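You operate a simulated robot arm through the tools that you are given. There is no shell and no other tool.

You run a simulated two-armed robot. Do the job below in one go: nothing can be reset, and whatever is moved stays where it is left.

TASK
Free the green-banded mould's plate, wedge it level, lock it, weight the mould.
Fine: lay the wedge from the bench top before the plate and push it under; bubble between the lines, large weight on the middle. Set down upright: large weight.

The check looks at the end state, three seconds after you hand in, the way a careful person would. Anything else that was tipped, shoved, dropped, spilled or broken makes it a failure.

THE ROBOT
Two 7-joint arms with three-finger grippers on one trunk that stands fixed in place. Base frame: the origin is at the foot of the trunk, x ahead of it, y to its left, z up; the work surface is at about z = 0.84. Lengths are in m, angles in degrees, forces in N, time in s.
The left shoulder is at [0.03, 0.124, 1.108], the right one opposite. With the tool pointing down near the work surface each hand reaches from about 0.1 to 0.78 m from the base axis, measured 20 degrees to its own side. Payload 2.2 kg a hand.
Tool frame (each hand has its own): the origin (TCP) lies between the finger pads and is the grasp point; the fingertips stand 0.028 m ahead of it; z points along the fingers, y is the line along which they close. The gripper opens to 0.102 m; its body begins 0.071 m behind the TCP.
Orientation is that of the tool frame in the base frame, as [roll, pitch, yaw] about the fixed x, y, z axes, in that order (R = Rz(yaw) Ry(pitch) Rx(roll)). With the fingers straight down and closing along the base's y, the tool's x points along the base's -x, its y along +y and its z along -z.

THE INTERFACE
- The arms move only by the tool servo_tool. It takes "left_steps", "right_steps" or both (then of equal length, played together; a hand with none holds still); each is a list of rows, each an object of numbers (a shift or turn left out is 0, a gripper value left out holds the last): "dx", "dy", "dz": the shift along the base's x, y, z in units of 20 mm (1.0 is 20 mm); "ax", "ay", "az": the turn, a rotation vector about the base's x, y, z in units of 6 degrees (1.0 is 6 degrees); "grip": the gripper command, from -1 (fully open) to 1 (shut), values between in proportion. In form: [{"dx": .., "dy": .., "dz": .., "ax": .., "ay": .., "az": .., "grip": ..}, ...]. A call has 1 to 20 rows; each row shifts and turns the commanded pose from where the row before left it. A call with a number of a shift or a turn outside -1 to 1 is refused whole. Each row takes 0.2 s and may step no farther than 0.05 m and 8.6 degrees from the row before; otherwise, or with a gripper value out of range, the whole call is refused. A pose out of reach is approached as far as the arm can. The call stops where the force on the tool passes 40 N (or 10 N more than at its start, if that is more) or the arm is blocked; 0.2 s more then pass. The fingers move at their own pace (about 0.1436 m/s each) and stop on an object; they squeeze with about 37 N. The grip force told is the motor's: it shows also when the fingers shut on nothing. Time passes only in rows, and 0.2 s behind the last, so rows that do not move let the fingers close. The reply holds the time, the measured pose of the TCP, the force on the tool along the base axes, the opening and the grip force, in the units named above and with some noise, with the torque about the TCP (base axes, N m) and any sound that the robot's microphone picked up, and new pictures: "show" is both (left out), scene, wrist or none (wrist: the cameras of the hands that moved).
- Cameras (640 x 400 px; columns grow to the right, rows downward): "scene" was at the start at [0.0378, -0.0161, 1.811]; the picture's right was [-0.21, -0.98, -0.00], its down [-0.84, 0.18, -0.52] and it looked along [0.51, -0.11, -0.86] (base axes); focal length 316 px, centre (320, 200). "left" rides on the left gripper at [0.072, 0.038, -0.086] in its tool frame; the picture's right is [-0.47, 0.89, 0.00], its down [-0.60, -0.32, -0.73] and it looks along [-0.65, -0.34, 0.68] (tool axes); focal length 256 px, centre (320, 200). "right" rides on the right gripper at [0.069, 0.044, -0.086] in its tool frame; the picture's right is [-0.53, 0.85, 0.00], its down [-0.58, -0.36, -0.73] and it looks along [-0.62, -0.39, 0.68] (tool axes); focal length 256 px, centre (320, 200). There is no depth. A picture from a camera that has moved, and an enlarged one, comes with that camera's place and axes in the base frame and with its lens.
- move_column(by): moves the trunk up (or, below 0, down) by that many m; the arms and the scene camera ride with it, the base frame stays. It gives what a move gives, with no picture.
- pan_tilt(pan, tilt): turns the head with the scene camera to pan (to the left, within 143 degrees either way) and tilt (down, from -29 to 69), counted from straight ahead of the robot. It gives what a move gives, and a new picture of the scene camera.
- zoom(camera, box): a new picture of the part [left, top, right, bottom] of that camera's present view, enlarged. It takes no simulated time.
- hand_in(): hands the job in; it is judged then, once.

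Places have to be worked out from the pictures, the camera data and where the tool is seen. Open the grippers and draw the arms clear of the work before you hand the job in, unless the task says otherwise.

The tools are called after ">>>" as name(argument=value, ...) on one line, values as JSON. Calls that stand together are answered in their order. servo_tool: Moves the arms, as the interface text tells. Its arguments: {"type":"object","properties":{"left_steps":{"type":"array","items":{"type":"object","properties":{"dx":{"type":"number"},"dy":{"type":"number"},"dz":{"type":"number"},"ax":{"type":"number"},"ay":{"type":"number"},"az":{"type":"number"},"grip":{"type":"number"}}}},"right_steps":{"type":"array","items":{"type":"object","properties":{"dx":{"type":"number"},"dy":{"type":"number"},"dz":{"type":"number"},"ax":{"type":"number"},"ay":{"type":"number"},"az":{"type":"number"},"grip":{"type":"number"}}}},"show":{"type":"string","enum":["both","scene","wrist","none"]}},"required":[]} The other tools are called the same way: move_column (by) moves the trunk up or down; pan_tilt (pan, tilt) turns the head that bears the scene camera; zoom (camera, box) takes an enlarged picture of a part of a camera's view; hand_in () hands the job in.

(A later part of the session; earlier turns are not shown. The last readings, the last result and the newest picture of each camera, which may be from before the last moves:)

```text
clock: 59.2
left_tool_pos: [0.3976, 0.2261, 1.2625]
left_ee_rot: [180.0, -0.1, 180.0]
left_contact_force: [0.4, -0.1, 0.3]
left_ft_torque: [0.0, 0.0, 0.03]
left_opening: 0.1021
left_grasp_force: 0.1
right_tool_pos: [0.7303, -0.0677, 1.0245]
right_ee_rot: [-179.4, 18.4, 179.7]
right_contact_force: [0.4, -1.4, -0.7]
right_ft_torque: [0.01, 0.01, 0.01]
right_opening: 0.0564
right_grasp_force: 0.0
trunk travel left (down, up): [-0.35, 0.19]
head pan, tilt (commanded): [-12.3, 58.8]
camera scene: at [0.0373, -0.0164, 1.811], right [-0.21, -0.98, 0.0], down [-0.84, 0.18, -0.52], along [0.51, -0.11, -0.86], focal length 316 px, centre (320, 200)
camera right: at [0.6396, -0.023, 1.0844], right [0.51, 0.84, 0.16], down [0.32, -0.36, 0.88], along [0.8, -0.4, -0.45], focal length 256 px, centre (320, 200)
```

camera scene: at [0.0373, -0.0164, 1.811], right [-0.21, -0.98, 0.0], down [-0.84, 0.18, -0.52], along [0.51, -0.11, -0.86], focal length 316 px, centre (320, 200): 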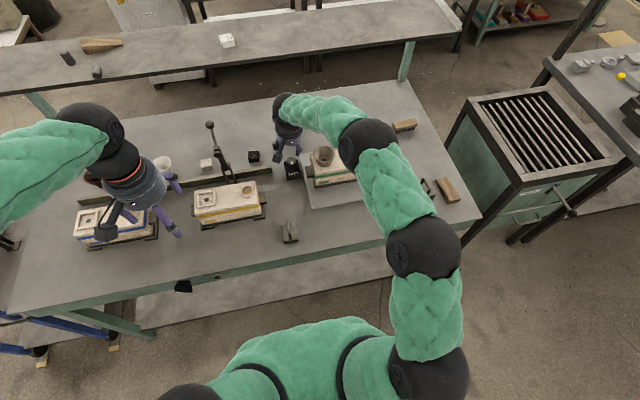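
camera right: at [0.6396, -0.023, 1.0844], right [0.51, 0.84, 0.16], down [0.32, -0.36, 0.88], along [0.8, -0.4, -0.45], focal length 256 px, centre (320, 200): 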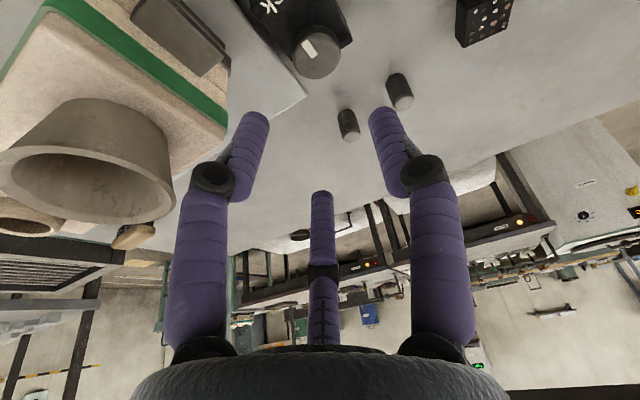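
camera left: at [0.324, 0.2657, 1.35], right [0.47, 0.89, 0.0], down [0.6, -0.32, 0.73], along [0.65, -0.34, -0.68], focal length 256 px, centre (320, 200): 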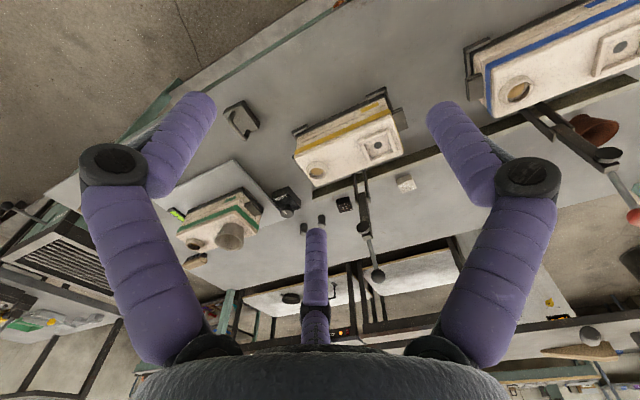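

Pose good. I descend toward the knob: first to z≈0.96 with the fingers opened to ~70 mm.

>>> servo_tool(right_steps=[{"dx": 0.4, "dz": -0.8, "grip": -0.37}, {"dx": 0.4, "dz": -0.8}, {"dx": 0.4, "dz": -0.8}, {"dx": 0.4, "dy": -0.09, "dz": -0.8}, {}], show="both")

```text
clock: 60.4
left_tool_pos: [0.3987, 0.2275, 1.264]
left_ee_rot: [-179.9, 0.0, 180.0]
left_contact_force: [0.6, -0.7, -0.6]
left_ft_torque: [0.01, -0.02, -0.03]
left_opening: 0.1021
left_grasp_force: 0.1
right_tool_pos: [0.7621, -0.0706, 0.9592]
right_ee_rot: [-179.3, 18.3, 179.7]
right_contact_force: [0.3, 1.1, 0.4]
right_ft_torque: [0.06, 0.0, -0.01]
right_opening: 0.0698
right_grasp_force: 0.1
trunk travel left (down, up): [-0.35, 0.19]
head pan, tilt (commanded): [-12.3, 58.8]
camera scene: at [0.0372, -0.0158, 1.8111], right [-0.21, -0.98, 0.0], down [-0.84, 0.18, -0.52], along [0.51, -0.11, -0.86], focal length 316 px, centre (320, 200)
camera right: at [0.6714, -0.0245, 1.0196], right [0.51, 0.84, 0.16], down [0.32, -0.36, 0.88], along [0.8, -0.4, -0.45], focal length 256 px, centre (320, 200)
```

scene: 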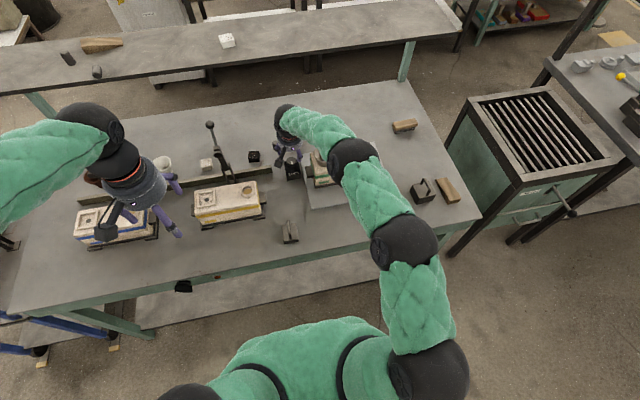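
right: 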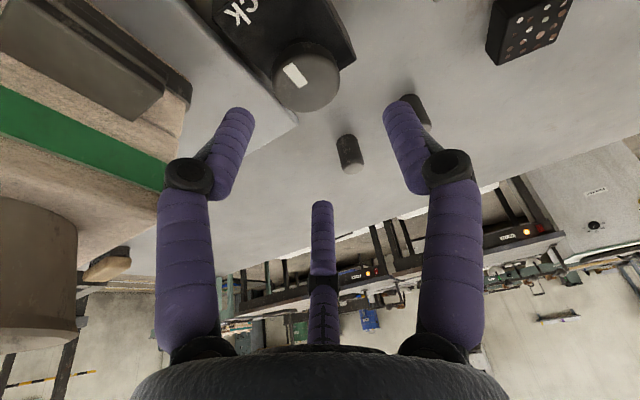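

Before descending I reduce the tilt to ~13° so the front fingertip still engages the knob's rim, watching the elbow.

>>> servo_tool(right_steps=[{"ay": 0.45, "grip": -0.1}, {"ay": 0.45, "dy": 0.1, "dz": -0.3}, {"dz": -0.6}, {}], show="both")

```text
clock: 61.4
left_tool_pos: [0.3994, 0.2261, 1.2638]
left_ee_rot: [180.0, -0.1, 179.9]
left_contact_force: [0.4, 0.5, -0.6]
left_ft_torque: [-0.01, 0.01, -0.01]
left_opening: 0.102
left_grasp_force: 0.1
right_tool_pos: [0.7634, -0.0686, 0.9421]
right_ee_rot: [-179.3, 12.8, 179.8]
right_contact_force: [-0.8, 0.6, 0.1]
right_ft_torque: [0.04, -0.01, 0.03]
right_opening: 0.056
right_grasp_force: 0.0
trunk travel left (down, up): [-0.35, 0.19]
head pan, tilt (commanded): [-12.3, 58.8]
camera scene: at [0.0377, -0.0157, 1.811], right [-0.21, -0.98, 0.0], down [-0.84, 0.18, -0.52], along [0.51, -0.11, -0.86], focal length 316 px, centre (320, 200)
camera right: at [0.6778, -0.0229, 1.0098], right [0.53, 0.84, 0.11], down [0.4, -0.36, 0.85], along [0.75, -0.4, -0.52], focal length 256 px, centre (320, 200)
```

scene: 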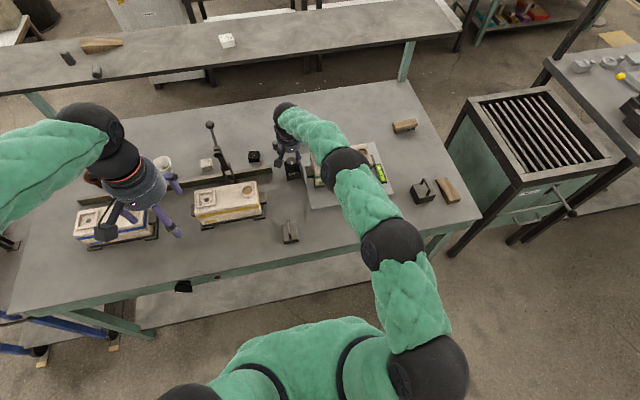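
right: 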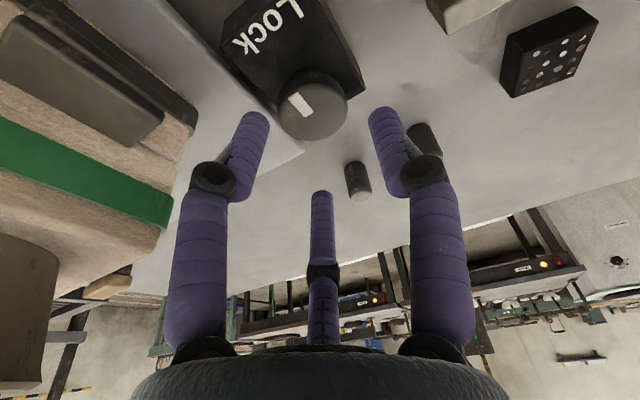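

Elbow still right of the line. I descend to z≈0.905 around the knob.

>>> servo_tool(right_steps=[{"dz": -0.6}, {"dz": -0.6}, {"dz": -0.55}, {}], show="both")

>>> zoom(camera="right", box=[220, 80, 440, 240])

```text
clock: 62.4
left_tool_pos: [0.3976, 0.2272, 1.2633]
left_ee_rot: [-180.0, -0.1, -180.0]
left_contact_force: [0.0, -0.8, 0.3]
left_ft_torque: [0.01, 0.03, 0.01]
left_opening: 0.1019
left_grasp_force: 0.2
right_tool_pos: [0.7634, -0.0683, 0.9072]
right_ee_rot: [-179.3, 12.9, 179.8]
right_contact_force: [0.1, -0.1, -0.5]
right_ft_torque: [-0.02, 0.0, 0.0]
right_opening: 0.0563
right_grasp_force: 0.0
trunk travel left (down, up): [-0.35, 0.19]
head pan, tilt (commanded): [-12.3, 58.8]
camera scene: at [0.0376, -0.0159, 1.811], right [-0.21, -0.98, 0.0], down [-0.84, 0.18, -0.52], along [0.51, -0.11, -0.86], focal length 316 px, centre (320, 200)
camera right: at [0.6775, -0.0229, 0.9747], right [0.53, 0.84, 0.11], down [0.4, -0.36, 0.85], along [0.75, -0.4, -0.52], focal length 256 px, centre (320, 200)
```

scene: 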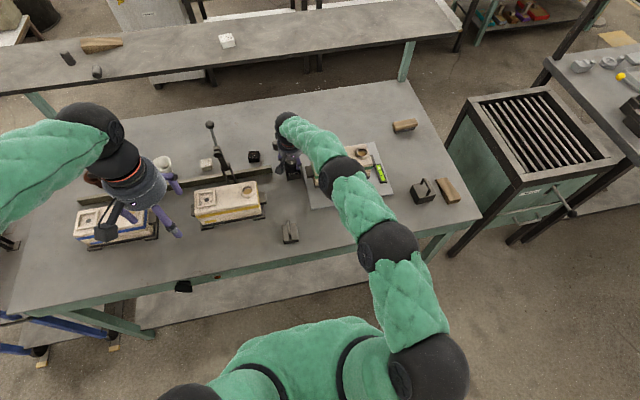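
right: 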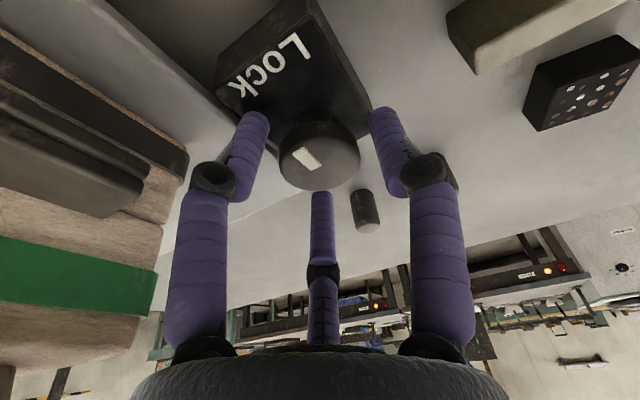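

```text
2.50 times, centred on (330, 160) of right
camera zoom: at [0.6775, -0.0229, 0.9747], right [0.53, 0.84, 0.11], down [0.4, -0.36, 0.85], along [0.75, -0.4, -0.52], focal length 640 px, centre (295, 300)
```

zoom: 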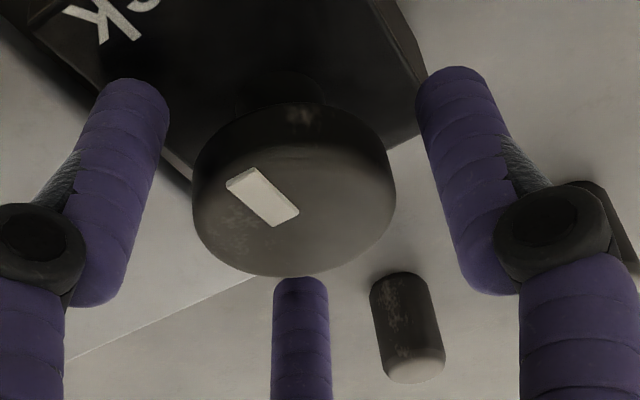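

The knob sits centred between the fingers. I lower 3 mm and close on it.

>>> servo_tool(right_steps=[{"grip": 0.1}, {"dz": -0.15, "grip": 0.1}, {"grip": 0.3}, {"grip": 1}, {"grip": 1}], show="both")

>>> zoom(camera="right", box=[220, 80, 440, 240])

```text
clock: 63.6
left_tool_pos: [0.3979, 0.2267, 1.2635]
left_ee_rot: [-180.0, 0.0, 180.0]
left_contact_force: [0.1, 0.2, -0.3]
left_ft_torque: [-0.02, 0.0, 0.01]
left_opening: 0.1022
left_grasp_force: 0.0
right_tool_pos: [0.763, -0.0694, 0.9035]
right_ee_rot: [-179.4, 12.8, 179.8]
right_contact_force: [-3.1, 0.2, 1.2]
right_ft_torque: [0.21, -0.06, -0.01]
right_opening: 0.0407
right_grasp_force: 45.1
trunk travel left (down, up): [-0.35, 0.19]
head pan, tilt (commanded): [-12.3, 58.8]
camera scene: at [0.0372, -0.0159, 1.811], right [-0.21, -0.98, 0.0], down [-0.84, 0.18, -0.52], along [0.51, -0.11, -0.86], focal length 316 px, centre (320, 200)
camera right: at [0.6771, -0.0227, 0.9717], right [0.53, 0.84, 0.11], down [0.4, -0.36, 0.85], along [0.75, -0.4, -0.52], focal length 256 px, centre (320, 200)
```

scene: 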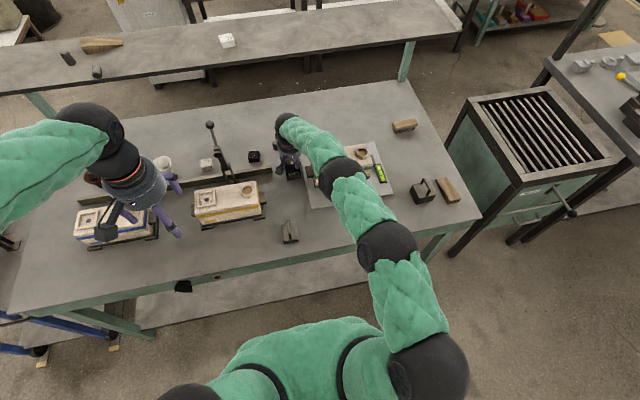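
right: 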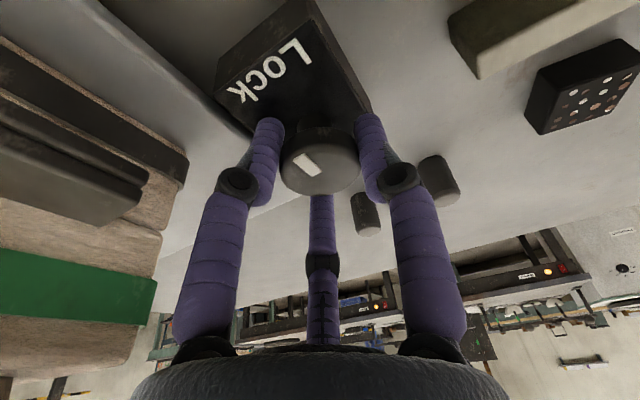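

```text
2.50 times, centred on (330, 160) of right
camera zoom: at [0.6771, -0.0227, 0.9717], right [0.53, 0.84, 0.11], down [0.4, -0.36, 0.85], along [0.75, -0.4, -0.52], focal length 640 px, centre (295, 300)
```

zoom: 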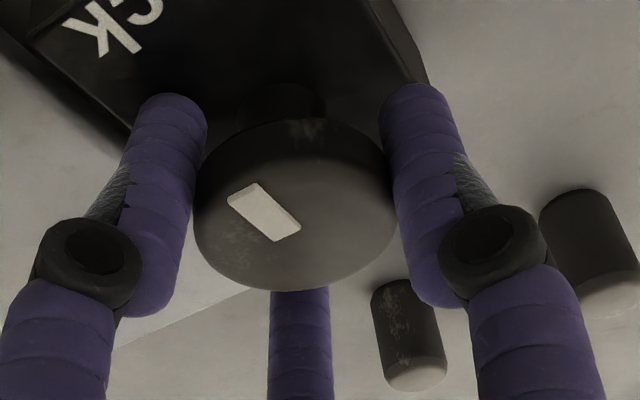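

Clean grip with hardly any side load. I turn about the tool axis 12° counter-clockwise (seen from above) and check the torque and the mark.

>>> servo_tool(right_steps=[{"ax": -0.11, "az": 0.49}, {"ax": -0.11, "az": 0.49}, {"ax": -0.11, "az": 0.49}, {"ax": -0.11, "az": 0.49}, {}], show="wrist")

>>> zoom(camera="right", box=[220, 80, 440, 240])

```text
clock: 64.8
left_tool_pos: [0.3964, 0.2276, 1.2638]
left_ee_rot: [180.0, 0.0, 179.9]
left_contact_force: [-0.6, -0.9, -0.4]
left_ft_torque: [0.03, 0.03, -0.01]
left_opening: 0.1021
left_grasp_force: 0.1
right_tool_pos: [0.7615, -0.0661, 0.9028]
right_ee_rot: [-176.5, 12.6, -167.7]
right_contact_force: [-7.1, 8.9, 0.2]
right_ft_torque: [0.42, 0.25, 0.01]
right_opening: 0.0397
right_grasp_force: 44.5
trunk travel left (down, up): [-0.35, 0.19]
head pan, tilt (commanded): [-12.3, 58.8]
camera right: at [0.6684, -0.0367, 0.9696], right [0.34, 0.94, 0.07], down [0.46, -0.23, 0.86], along [0.82, -0.26, -0.51], focal length 256 px, centre (320, 200)
```

right: 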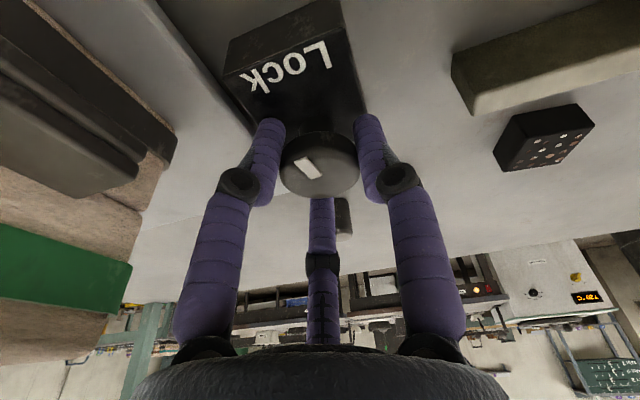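

```text
2.50 times, centred on (330, 160) of right
camera zoom: at [0.6684, -0.0367, 0.9696], right [0.34, 0.94, 0.07], down [0.46, -0.23, 0.86], along [0.82, -0.26, -0.51], focal length 640 px, centre (295, 300)
```

zoom: 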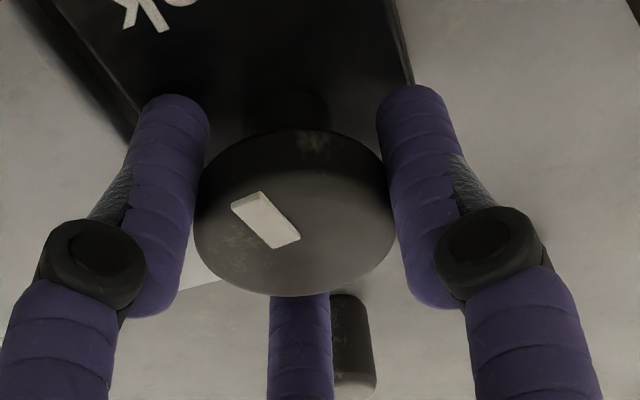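

The mark moved with the hand, so the knob turns this way with little torque. I continue another 24°.

>>> servo_tool(right_steps=[{"ax": -0.165, "az": 0.73}, {"ax": -0.165, "az": 0.73}, {"ax": -0.165, "az": 0.73}, {"ax": -0.165, "az": 0.73}, {"ax": -0.165, "az": 0.73}, {}], show="both")

>>> zoom(camera="right", box=[220, 80, 440, 240])

```text
clock: 66.2
left_tool_pos: [0.3965, 0.2287, 1.2636]
left_ee_rot: [-180.0, 0.0, -180.0]
left_contact_force: [0.4, -0.2, -0.2]
left_ft_torque: [-0.01, 0.02, 0.0]
left_opening: 0.102
left_grasp_force: 0.1
right_tool_pos: [0.7607, -0.0647, 0.9039]
right_ee_rot: [-172.1, 10.4, -144.9]
right_contact_force: [-16.5, 20.6, -4.5]
right_ft_torque: [0.46, -0.09, 0.0]
right_opening: 0.039
right_grasp_force: 44.9
trunk travel left (down, up): [-0.35, 0.19]
head pan, tilt (commanded): [-12.3, 58.8]
camera scene: at [0.0361, -0.0129, 1.811], right [-0.21, -0.98, 0.0], down [-0.84, 0.18, -0.52], along [0.51, -0.11, -0.86], focal length 316 px, centre (320, 200)
camera right: at [0.6625, -0.067, 0.9683], right [-0.03, 1.0, -0.02], down [0.5, 0.03, 0.87], along [0.87, 0.02, -0.5], focal length 256 px, centre (320, 200)
```

scene: 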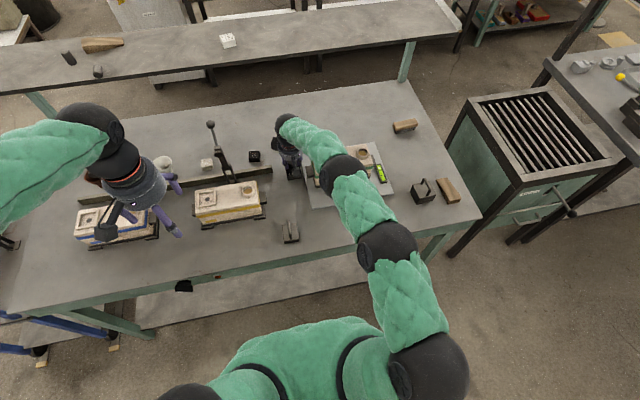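
right: 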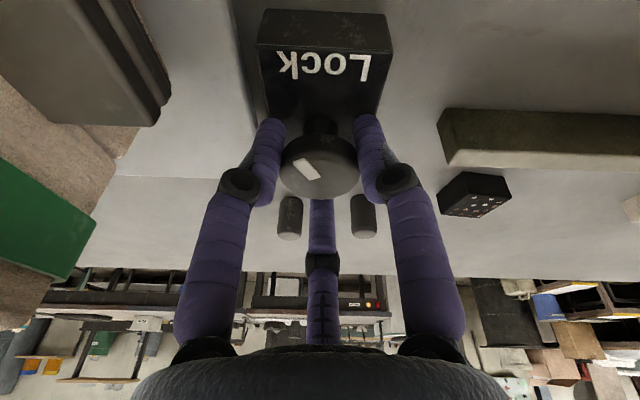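

```text
2.50 times, centred on (330, 160) of right
camera zoom: at [0.6625, -0.067, 0.9683], right [-0.03, 1.0, -0.02], down [0.5, 0.03, 0.87], along [0.87, 0.02, -0.5], focal length 640 px, centre (295, 300)
```

zoom: 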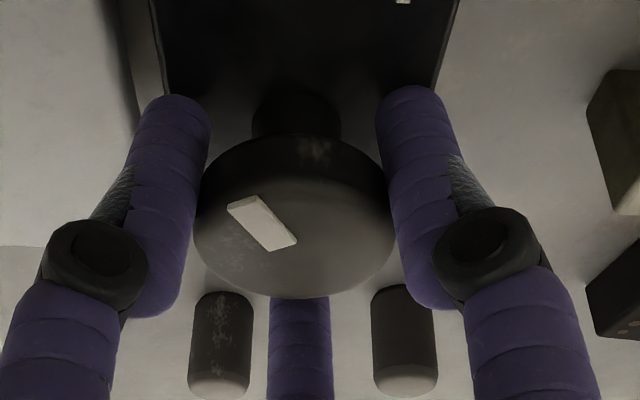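

The knob keeps following (about 35° so far). I ease the growing side load and continue turning.

>>> servo_tool(right_steps=[{"dx": -0.12, "dy": 0.15}, {"ax": -0.165, "az": 0.73}, {"ax": -0.165, "az": 0.73, "dx": -0.05, "dy": 0.05}, {"ax": -0.165, "az": 0.73}, {"ax": -0.165, "az": 0.73, "dx": -0.05, "dy": 0.05}, {}], show="both")

>>> zoom(camera="right", box=[220, 80, 440, 240])

```text
clock: 67.6
left_tool_pos: [0.3983, 0.2254, 1.2632]
left_ee_rot: [-180.0, 0.0, 179.9]
left_contact_force: [-0.6, 0.3, 0.6]
left_ft_torque: [0.02, -0.01, -0.02]
left_opening: 0.1022
left_grasp_force: 0.0
right_tool_pos: [0.7587, -0.0648, 0.9043]
right_ee_rot: [-169.0, 7.7, -127.1]
right_contact_force: [-10.9, -3.9, -7.5]
right_ft_torque: [-0.07, 0.35, -0.03]
right_opening: 0.0364
right_grasp_force: 44.8
trunk travel left (down, up): [-0.35, 0.19]
head pan, tilt (commanded): [-12.3, 58.8]
camera scene: at [0.0373, -0.0166, 1.811], right [-0.21, -0.98, 0.0], down [-0.84, 0.18, -0.52], along [0.51, -0.11, -0.86], focal length 316 px, centre (320, 200)
camera right: at [0.6641, -0.0922, 0.9696], right [-0.33, 0.94, -0.09], down [0.46, 0.24, 0.86], along [0.83, 0.24, -0.51], focal length 256 px, centre (320, 200)
```

scene: 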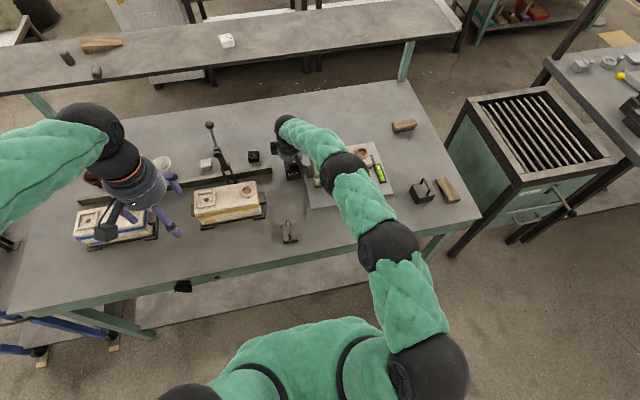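
right: 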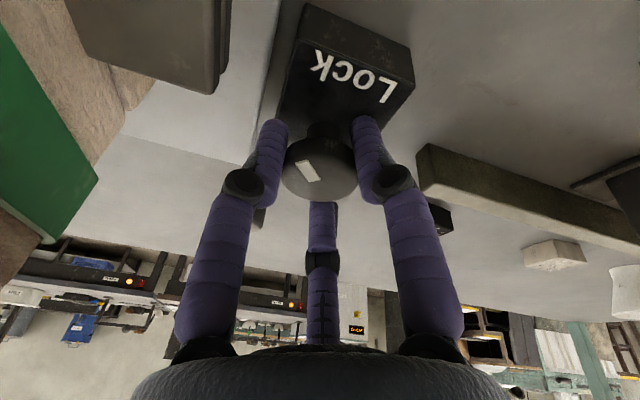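

```text
2.50 times, centred on (330, 160) of right
camera zoom: at [0.6641, -0.0922, 0.9696], right [-0.33, 0.94, -0.09], down [0.46, 0.24, 0.86], along [0.83, 0.24, -0.51], focal length 640 px, centre (295, 300)
```

zoom: 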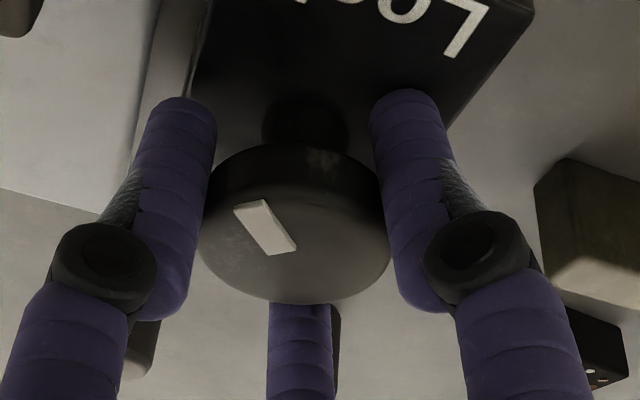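

The knob has followed ~53° (no click yet), but further turning would bring the hand's camera box into the funnel. I open the fingers, check the knob stays, and rotate the hand back to re-grip.

>>> servo_tool(right_steps=[{"grip": 0.2}, {"grip": -0.1}, {"grip": -0.1}, {}], show="both")

>>> zoom(camera="right", box=[220, 80, 440, 240])

>>> zoom(camera="scene", box=[360, 150, 400, 190])

```text
clock: 68.6
left_tool_pos: [0.3988, 0.2262, 1.2644]
left_ee_rot: [-179.9, 0.0, 180.0]
left_contact_force: [-0.5, 0.0, 0.0]
left_ft_torque: [-0.01, -0.02, 0.01]
left_opening: 0.1018
left_grasp_force: 0.1
right_tool_pos: [0.757, -0.0635, 0.9046]
right_ee_rot: [-169.1, 7.9, -127.1]
right_contact_force: [-0.3, -0.5, 1.7]
right_ft_torque: [-0.01, 0.03, 0.02]
right_opening: 0.0563
right_grasp_force: 0.0
trunk travel left (down, up): [-0.35, 0.19]
head pan, tilt (commanded): [-12.3, 58.8]
camera scene: at [0.0378, -0.0159, 1.811], right [-0.21, -0.98, 0.0], down [-0.84, 0.18, -0.52], along [0.51, -0.11, -0.86], focal length 316 px, centre (320, 200)
camera right: at [0.6648, -0.0901, 0.9699], right [-0.33, 0.94, -0.08], down [0.45, 0.24, 0.86], along [0.83, 0.24, -0.51], focal length 256 px, centre (320, 200)
```

scene: 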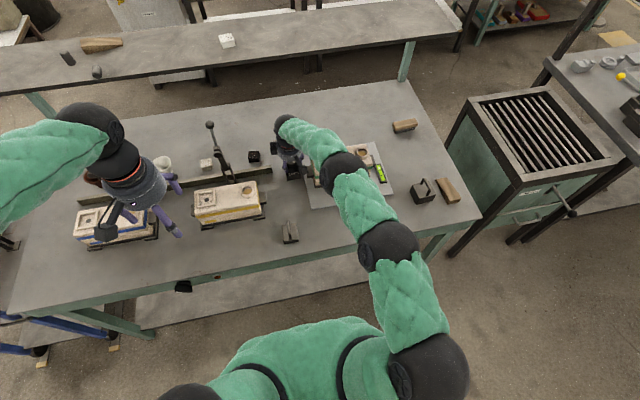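
right: 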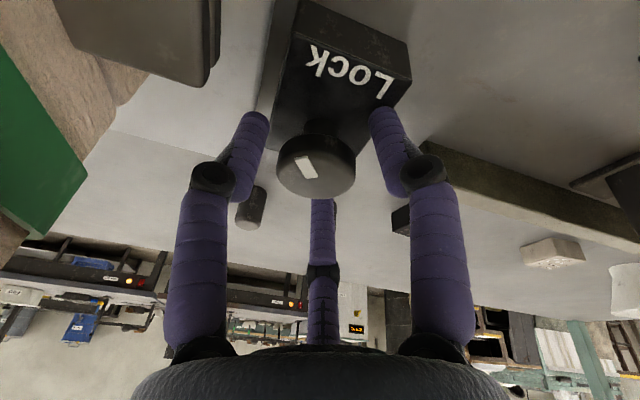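

```text
2.50 times, centred on (330, 160) of right
camera zoom: at [0.6648, -0.0901, 0.9699], right [-0.33, 0.94, -0.08], down [0.45, 0.24, 0.86], along [0.83, 0.24, -0.51], focal length 640 px, centre (295, 300)
```

zoom: 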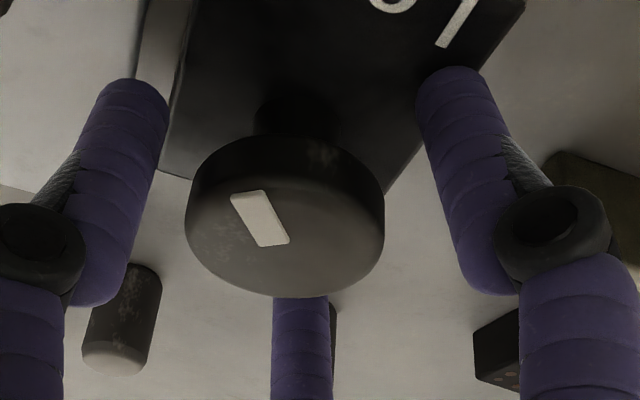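

```text
10.00 times, centred on (380, 170) of scene
camera zoom: at [0.0378, -0.0159, 1.811], right [-0.21, -0.98, 0.0], down [-0.84, 0.18, -0.52], along [0.51, -0.11, -0.86], focal length 3162 px, centre (-280, 500)
```

zoom: 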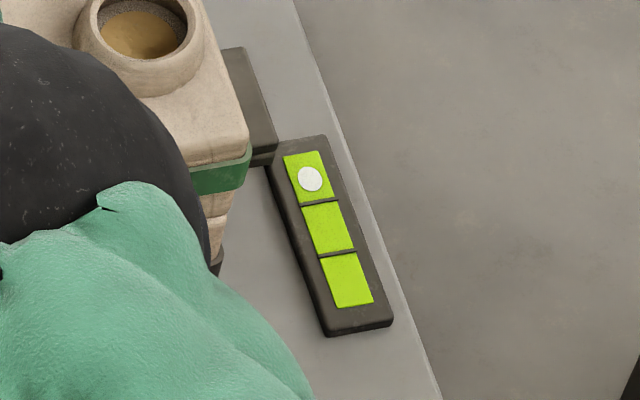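

The knob stayed put when released. I lift 3 cm, re-centre, and rotate the hand back clockwise in stages.

>>> servo_tool(right_steps=[{"dz": 0.75}, {"dz": 0.75}, {"ax": 0.22, "az": -0.975, "dx": 0.1, "dy": -0.1}, {"ax": 0.22, "az": -0.975, "dx": 0.1, "dy": -0.1}, {"ax": 0.22, "az": -0.975, "dx": 0.1, "dy": -0.05}, {"ax": 0.22, "az": -0.975}, {"ax": 0.22, "az": -0.975}, {"ax": 0.22, "az": -0.975}, {"ax": 0.22, "az": -0.975}, {"ax": 0.22, "az": -0.975}, {"ax": 0.22, "az": -0.975}, {}], show="both")

```text
clock: 71.2
left_tool_pos: [0.3975, 0.2282, 1.2634]
left_ee_rot: [-180.0, 0.0, -180.0]
left_contact_force: [-0.6, -1.2, -0.1]
left_ft_torque: [0.0, -0.01, -0.02]
left_opening: 0.1022
left_grasp_force: 0.2
right_tool_pos: [0.7649, -0.0681, 0.9333]
right_ee_rot: [-179.8, 12.9, 178.1]
right_contact_force: [-0.7, -0.5, 0.0]
right_ft_torque: [0.01, 0.01, -0.01]
right_opening: 0.0559
right_grasp_force: 0.0
trunk travel left (down, up): [-0.35, 0.19]
head pan, tilt (commanded): [-12.3, 58.8]
camera scene: at [0.0378, -0.0159, 1.811], right [-0.21, -0.98, 0.0], down [-0.84, 0.18, -0.52], along [0.51, -0.11, -0.86], focal length 316 px, centre (320, 200)
camera right: at [0.6802, -0.0209, 1.0019], right [0.55, 0.83, 0.11], down [0.39, -0.37, 0.84], along [0.74, -0.42, -0.53], focal length 256 px, centre (320, 200)
```

scene: 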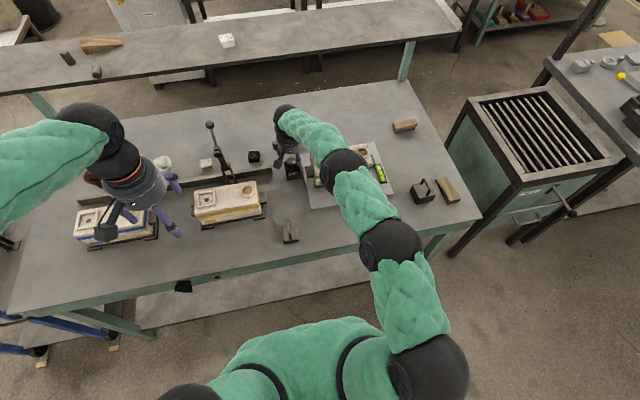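
right: 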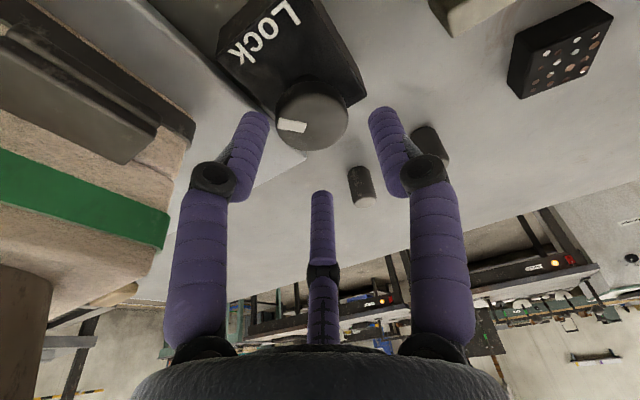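

I zoom on the knob to read how far it has turned.

>>> zoom(camera="right", box=[260, 60, 380, 160])

>>> zoom(camera="scene", box=[270, 140, 320, 190])

>>> zoom(camera="left", box=[250, 175, 320, 225])

```text
4.00 times, centred on (320, 110) of right
camera zoom: at [0.6802, -0.0209, 1.0019], right [0.55, 0.83, 0.11], down [0.39, -0.37, 0.84], along [0.74, -0.42, -0.53], focal length 1024 px, centre (320, 560)
```

zoom: 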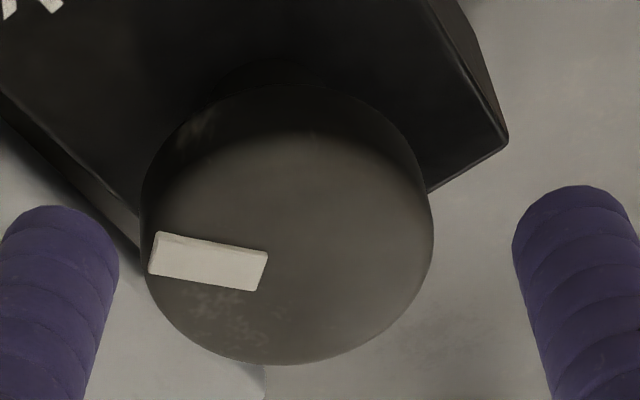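

```text
8.00 times, centred on (295, 165) of scene
camera zoom: at [0.0378, -0.0159, 1.811], right [-0.21, -0.98, 0.0], down [-0.84, 0.18, -0.52], along [0.51, -0.11, -0.86], focal length 2530 px, centre (520, 480)
```

zoom: 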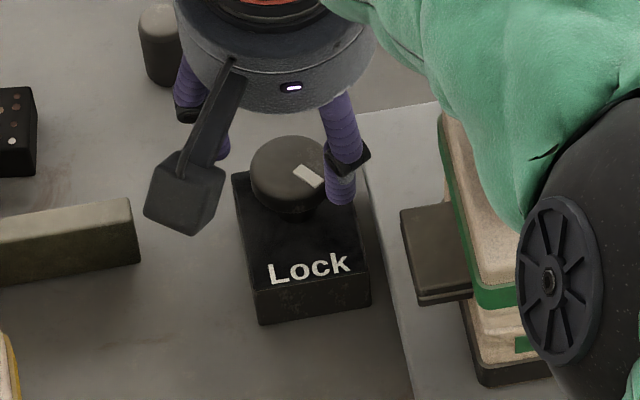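

```text
8.00 times, centred on (285, 200) of left
camera zoom: at [0.3249, 0.2653, 1.3498], right [0.47, 0.89, 0.0], down [0.6, -0.32, 0.73], along [0.65, -0.34, -0.68], focal length 2048 px, centre (600, 200)
```

zoom: 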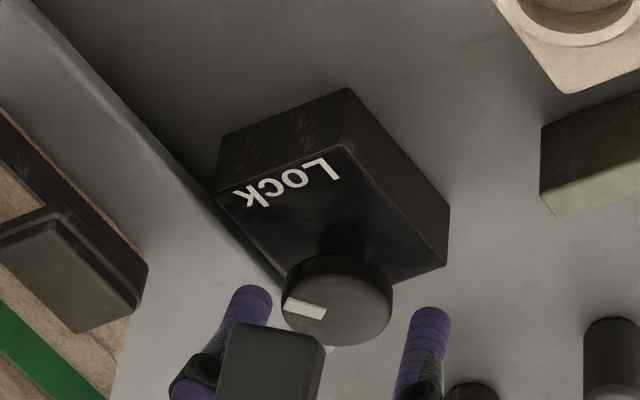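

The mark points ~50° from "Lock" toward -y. I pre-rotate the hand a further 54° clockwise to have range for the next turn.

>>> servo_tool(right_steps=[{"ax": 0.22, "az": -0.975}, {"ax": 0.22, "az": -0.975}, {"ax": 0.22, "az": -0.975}, {"ax": 0.22, "az": -0.975}, {"ax": 0.22, "az": -0.975}, {"ax": 0.22, "az": -0.975}, {"ax": 0.22, "az": -0.975}, {"ax": 0.22, "az": -0.975}, {}], show="both")

```text
clock: 73.2
left_tool_pos: [0.3999, 0.2263, 1.2636]
left_ee_rot: [-180.0, 0.0, -180.0]
left_contact_force: [-0.1, 0.3, -0.6]
left_ft_torque: [-0.01, -0.02, 0.01]
left_opening: 0.1021
left_grasp_force: 0.1
right_tool_pos: [0.765, -0.0691, 0.9323]
right_ee_rot: [171.0, 8.3, 129.6]
right_contact_force: [-0.4, -0.7, 1.4]
right_ft_torque: [-0.01, 0.0, -0.01]
right_opening: 0.056
right_grasp_force: 0.1
trunk travel left (down, up): [-0.35, 0.19]
head pan, tilt (commanded): [-12.3, 58.8]
camera scene: at [0.0378, -0.0159, 1.811], right [-0.21, -0.98, 0.0], down [-0.84, 0.18, -0.52], along [0.51, -0.11, -0.86], focal length 316 px, centre (320, 200)
camera right: at [0.7361, 0.0138, 1.0144], right [0.97, 0.14, 0.21], down [-0.06, -0.67, 0.74], along [0.24, -0.73, -0.64], focal length 256 px, centre (320, 200)
```

scene: 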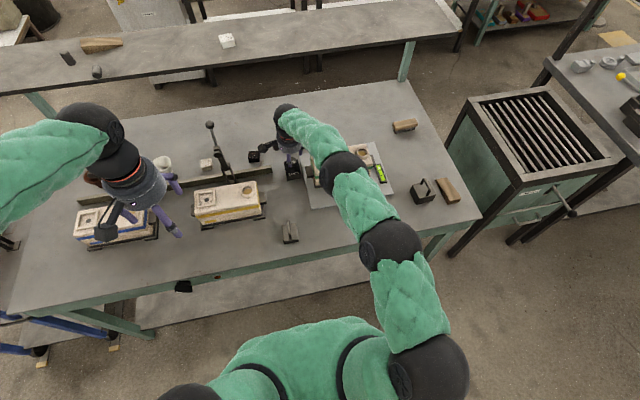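
right: 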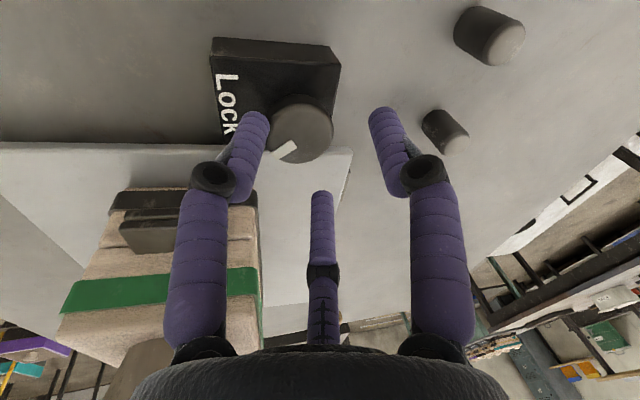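

Hand pre-rotated without trouble. I lower and grip again.

>>> servo_tool(right_steps=[{"dx": -0.1, "dz": -0.5}, {"dz": -0.5}, {"dz": -0.4, "grip": 0.1}, {"grip": 0.3}, {"grip": 1}, {"grip": 1}], show="wrist")

>>> zoom(camera="right", box=[220, 80, 440, 240])

```text
clock: 74.6
left_tool_pos: [0.3953, 0.228, 1.2631]
left_ee_rot: [-180.0, 0.2, 179.9]
left_contact_force: [0.5, -0.2, 0.3]
left_ft_torque: [-0.01, -0.02, -0.02]
left_opening: 0.1018
left_grasp_force: 0.1
right_tool_pos: [0.7571, -0.0662, 0.9041]
right_ee_rot: [171.3, 8.1, 129.7]
right_contact_force: [-24.9, 11.2, -2.0]
right_ft_torque: [0.69, -0.02, 0.03]
right_opening: 0.0365
right_grasp_force: 44.7
trunk travel left (down, up): [-0.35, 0.19]
head pan, tilt (commanded): [-12.3, 58.8]
camera right: at [0.7299, 0.0163, 0.9847], right [0.97, 0.14, 0.2], down [-0.06, -0.67, 0.74], along [0.24, -0.73, -0.64], focal length 256 px, centre (320, 200)
```

right: 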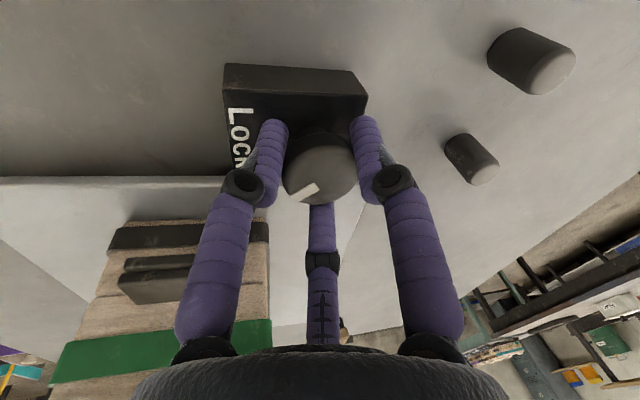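

```text
2.50 times, centred on (330, 160) of right
camera zoom: at [0.7299, 0.0163, 0.9847], right [0.97, 0.14, 0.2], down [-0.06, -0.67, 0.74], along [0.24, -0.73, -0.64], focal length 640 px, centre (295, 300)
```

zoom: 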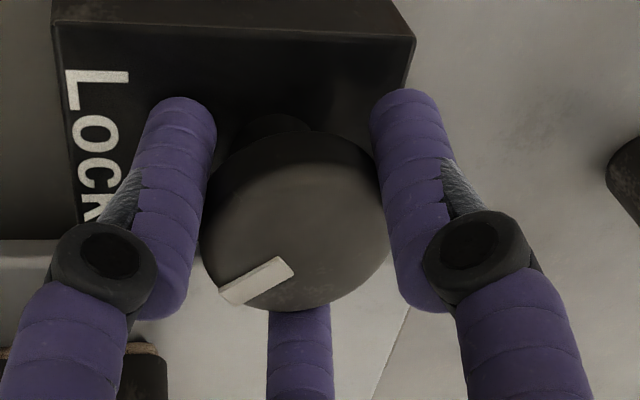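

Gripped; I ease the command to the self-centred spot and turn counter-clockwise further.

>>> servo_tool(right_steps=[{"dx": -0.25, "dy": 0.12}, {}, {"ax": -0.165, "az": 0.73}, {"ax": -0.165, "az": 0.73}, {"ax": -0.165, "az": 0.73}, {"ax": -0.165, "az": 0.73}, {}], show="wrist")

>>> zoom(camera="right", box=[220, 80, 440, 240])

```text
clock: 76.2
left_tool_pos: [0.3985, 0.2269, 1.2629]
left_ee_rot: [180.0, 0.0, -180.0]
left_contact_force: [0.6, 0.1, 0.7]
left_ft_torque: [0.0, -0.03, 0.0]
left_opening: 0.102
left_grasp_force: 0.0
right_tool_pos: [0.7573, -0.0648, 0.9049]
right_ee_rot: [174.1, 11.0, 147.7]
right_contact_force: [-7.2, 8.0, -16.5]
right_ft_torque: [0.61, 0.07, 0.02]
right_opening: 0.0362
right_grasp_force: 44.9
trunk travel left (down, up): [-0.35, 0.19]
head pan, tilt (commanded): [-12.3, 58.8]
camera right: at [0.7052, 0.0097, 0.9799], right [0.88, 0.44, 0.19], down [0.14, -0.6, 0.79], along [0.46, -0.67, -0.59], focal length 256 px, centre (320, 200)
```

right: 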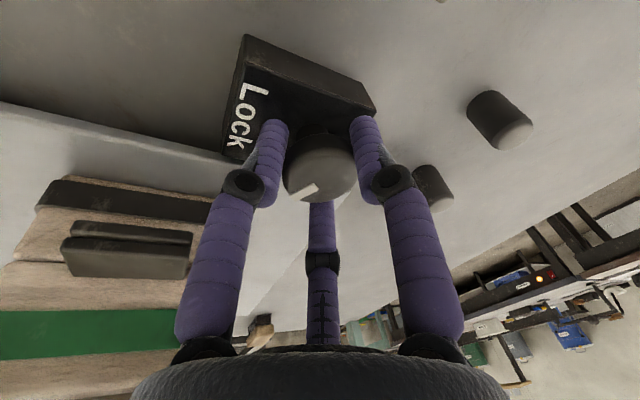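

```text
2.50 times, centred on (330, 160) of right
camera zoom: at [0.7052, 0.0097, 0.9799], right [0.88, 0.44, 0.19], down [0.14, -0.6, 0.79], along [0.46, -0.67, -0.59], focal length 640 px, centre (295, 300)
```

zoom: 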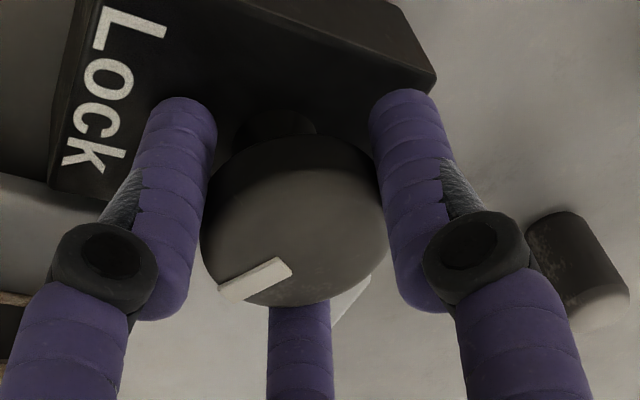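

It follows smoothly (now ~70°). I continue turning in small steps, watching torque for a stop.

>>> servo_tool(right_steps=[{"dx": -0.05, "dy": 0.05, "dz": -0.07}, {"ax": -0.165, "az": 0.73}, {"ax": -0.165, "az": 0.73}, {"ax": -0.165, "az": 0.73}, {"ax": -0.165, "az": 0.73}, {}], show="wrist")

>>> zoom(camera="right", box=[220, 80, 440, 240])

```text
clock: 77.6
left_tool_pos: [0.3977, 0.2263, 1.2624]
left_ee_rot: [-180.0, 0.0, -179.9]
left_contact_force: [0.2, -0.4, -1.2]
left_ft_torque: [0.01, -0.01, -0.01]
left_opening: 0.1018
left_grasp_force: 0.0
right_tool_pos: [0.7568, -0.0657, 0.9057]
right_ee_rot: [177.8, 12.6, 166.0]
right_contact_force: [-3.2, 0.9, -4.5]
right_ft_torque: [0.5, -0.26, -0.03]
right_opening: 0.0365
right_grasp_force: 45.5
trunk travel left (down, up): [-0.35, 0.19]
head pan, tilt (commanded): [-12.3, 58.8]
camera right: at [0.6839, -0.0048, 0.9755], right [0.7, 0.69, 0.15], down [0.3, -0.48, 0.82], along [0.64, -0.54, -0.55], focal length 256 px, centre (320, 200)
```

right: 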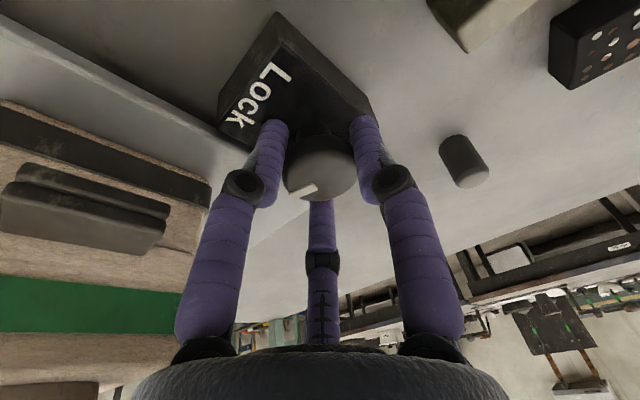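

```text
2.50 times, centred on (330, 160) of right
camera zoom: at [0.6839, -0.0048, 0.9755], right [0.7, 0.69, 0.15], down [0.3, -0.48, 0.82], along [0.64, -0.54, -0.55], focal length 640 px, centre (295, 300)
```

zoom: 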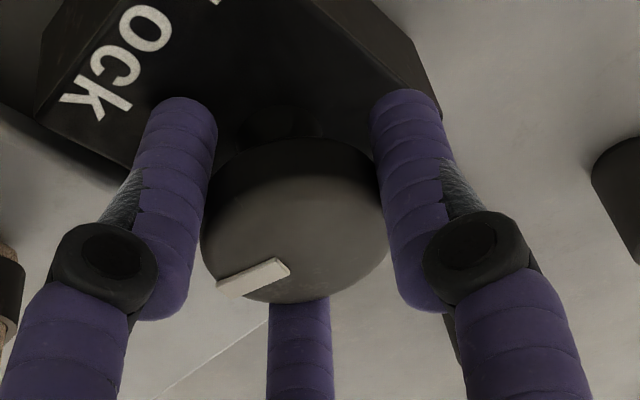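

About 89° now. I turn a little further to see whether there is a stop.

>>> servo_tool(right_steps=[{"ax": -0.165, "az": 0.73}, {"ax": -0.165, "az": 0.73}, {"ax": -0.165, "az": 0.73}, {}], show="wrist")

>>> zoom(camera="right", box=[220, 80, 440, 240])

```text
clock: 78.6
left_tool_pos: [0.3979, 0.2257, 1.2636]
left_ee_rot: [179.9, 0.0, 179.9]
left_contact_force: [0.6, -0.2, 0.0]
left_ft_torque: [0.0, 0.02, -0.01]
left_opening: 0.1021
left_grasp_force: 0.0
right_tool_pos: [0.7566, -0.0645, 0.9046]
right_ee_rot: [-179.3, 12.9, 179.6]
right_contact_force: [-1.8, -2.5, -2.2]
right_ft_torque: [0.54, 0.04, 0.03]
right_opening: 0.0365
right_grasp_force: 44.9
trunk travel left (down, up): [-0.35, 0.19]
head pan, tilt (commanded): [-12.3, 58.8]
camera right: at [0.6717, -0.0196, 0.9728], right [0.53, 0.84, 0.11], down [0.4, -0.36, 0.85], along [0.75, -0.4, -0.52], focal length 256 px, centre (320, 200)
```

right: 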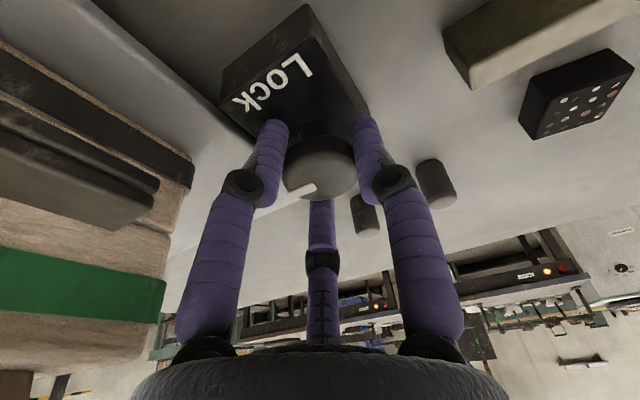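

```text
2.50 times, centred on (330, 160) of right
camera zoom: at [0.6717, -0.0196, 0.9728], right [0.53, 0.84, 0.11], down [0.4, -0.36, 0.85], along [0.75, -0.4, -0.52], focal length 640 px, centre (295, 300)
```

zoom: 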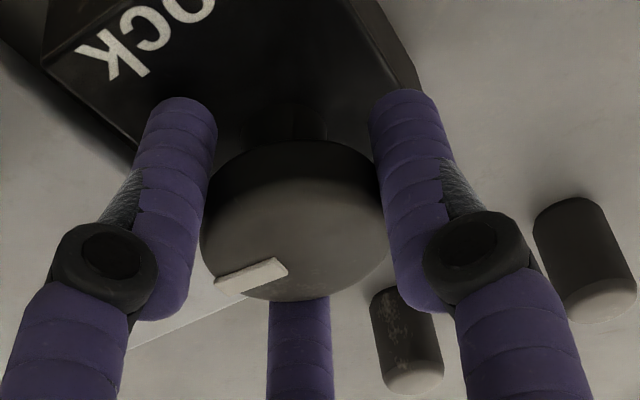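

Still free at ~102°. I go another ~20° in search of a stop, since the hand still has room.

>>> servo_tool(right_steps=[{"ax": -0.165, "az": 0.73}, {"ax": -0.165, "az": 0.73}, {"ax": -0.165, "az": 0.73}, {"ax": -0.165, "az": 0.73}, {"ax": -0.165, "az": 0.73}, {}], show="wrist")

>>> zoom(camera="right", box=[220, 80, 440, 240])

>>> zoom(camera="scene", box=[340, 140, 420, 190])

```text
clock: 80.0
left_tool_pos: [0.399, 0.2265, 1.2628]
left_ee_rot: [180.0, 0.0, -180.0]
left_contact_force: [0.7, -0.1, 0.6]
left_ft_torque: [-0.03, 0.01, 0.0]
left_opening: 0.1022
left_grasp_force: 0.1
right_tool_pos: [0.7582, -0.0645, 0.9039]
right_ee_rot: [-174.3, 11.9, -157.3]
right_contact_force: [3.1, -1.7, 2.6]
right_ft_torque: [0.03, 0.1, -0.57]
right_opening: 0.0364
right_grasp_force: 44.7
trunk travel left (down, up): [-0.35, 0.19]
head pan, tilt (commanded): [-12.3, 58.8]
camera right: at [0.66, -0.0496, 0.9698], right [0.17, 0.98, 0.03], down [0.49, -0.11, 0.87], along [0.86, -0.14, -0.5], focal length 256 px, centre (320, 200)
```

right: 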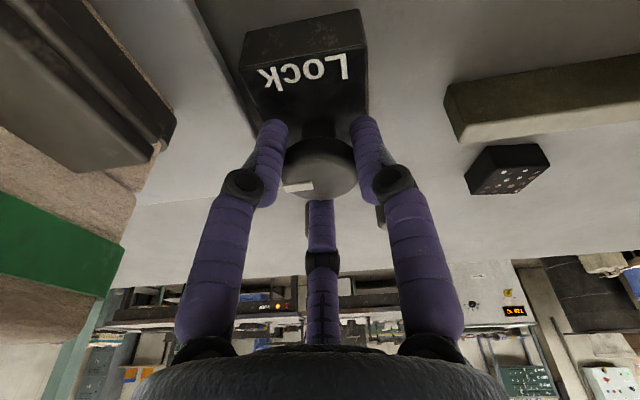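

```text
2.50 times, centred on (330, 160) of right
camera zoom: at [0.66, -0.0496, 0.9698], right [0.17, 0.98, 0.03], down [0.49, -0.11, 0.87], along [0.86, -0.14, -0.5], focal length 640 px, centre (295, 300)
```

zoom: 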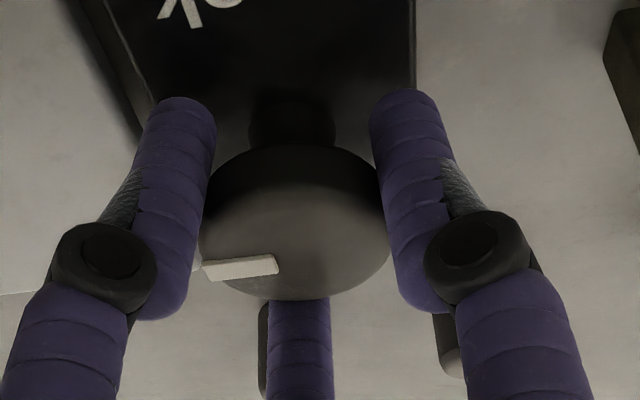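

```text
8.00 times, centred on (380, 165) of scene
camera zoom: at [0.038, -0.0162, 1.811], right [-0.21, -0.98, 0.0], down [-0.84, 0.18, -0.52], along [0.51, -0.11, -0.86], focal length 2530 px, centre (-160, 480)
```

zoom: 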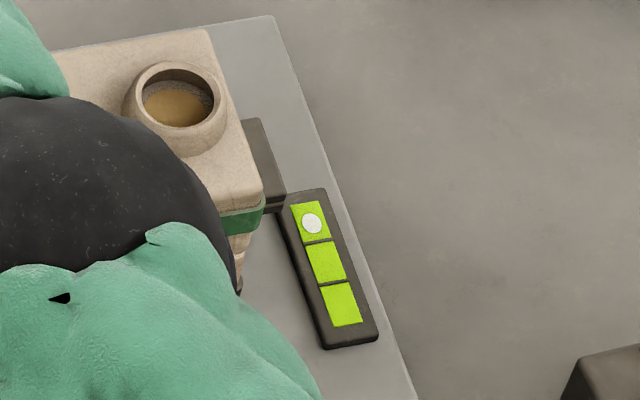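

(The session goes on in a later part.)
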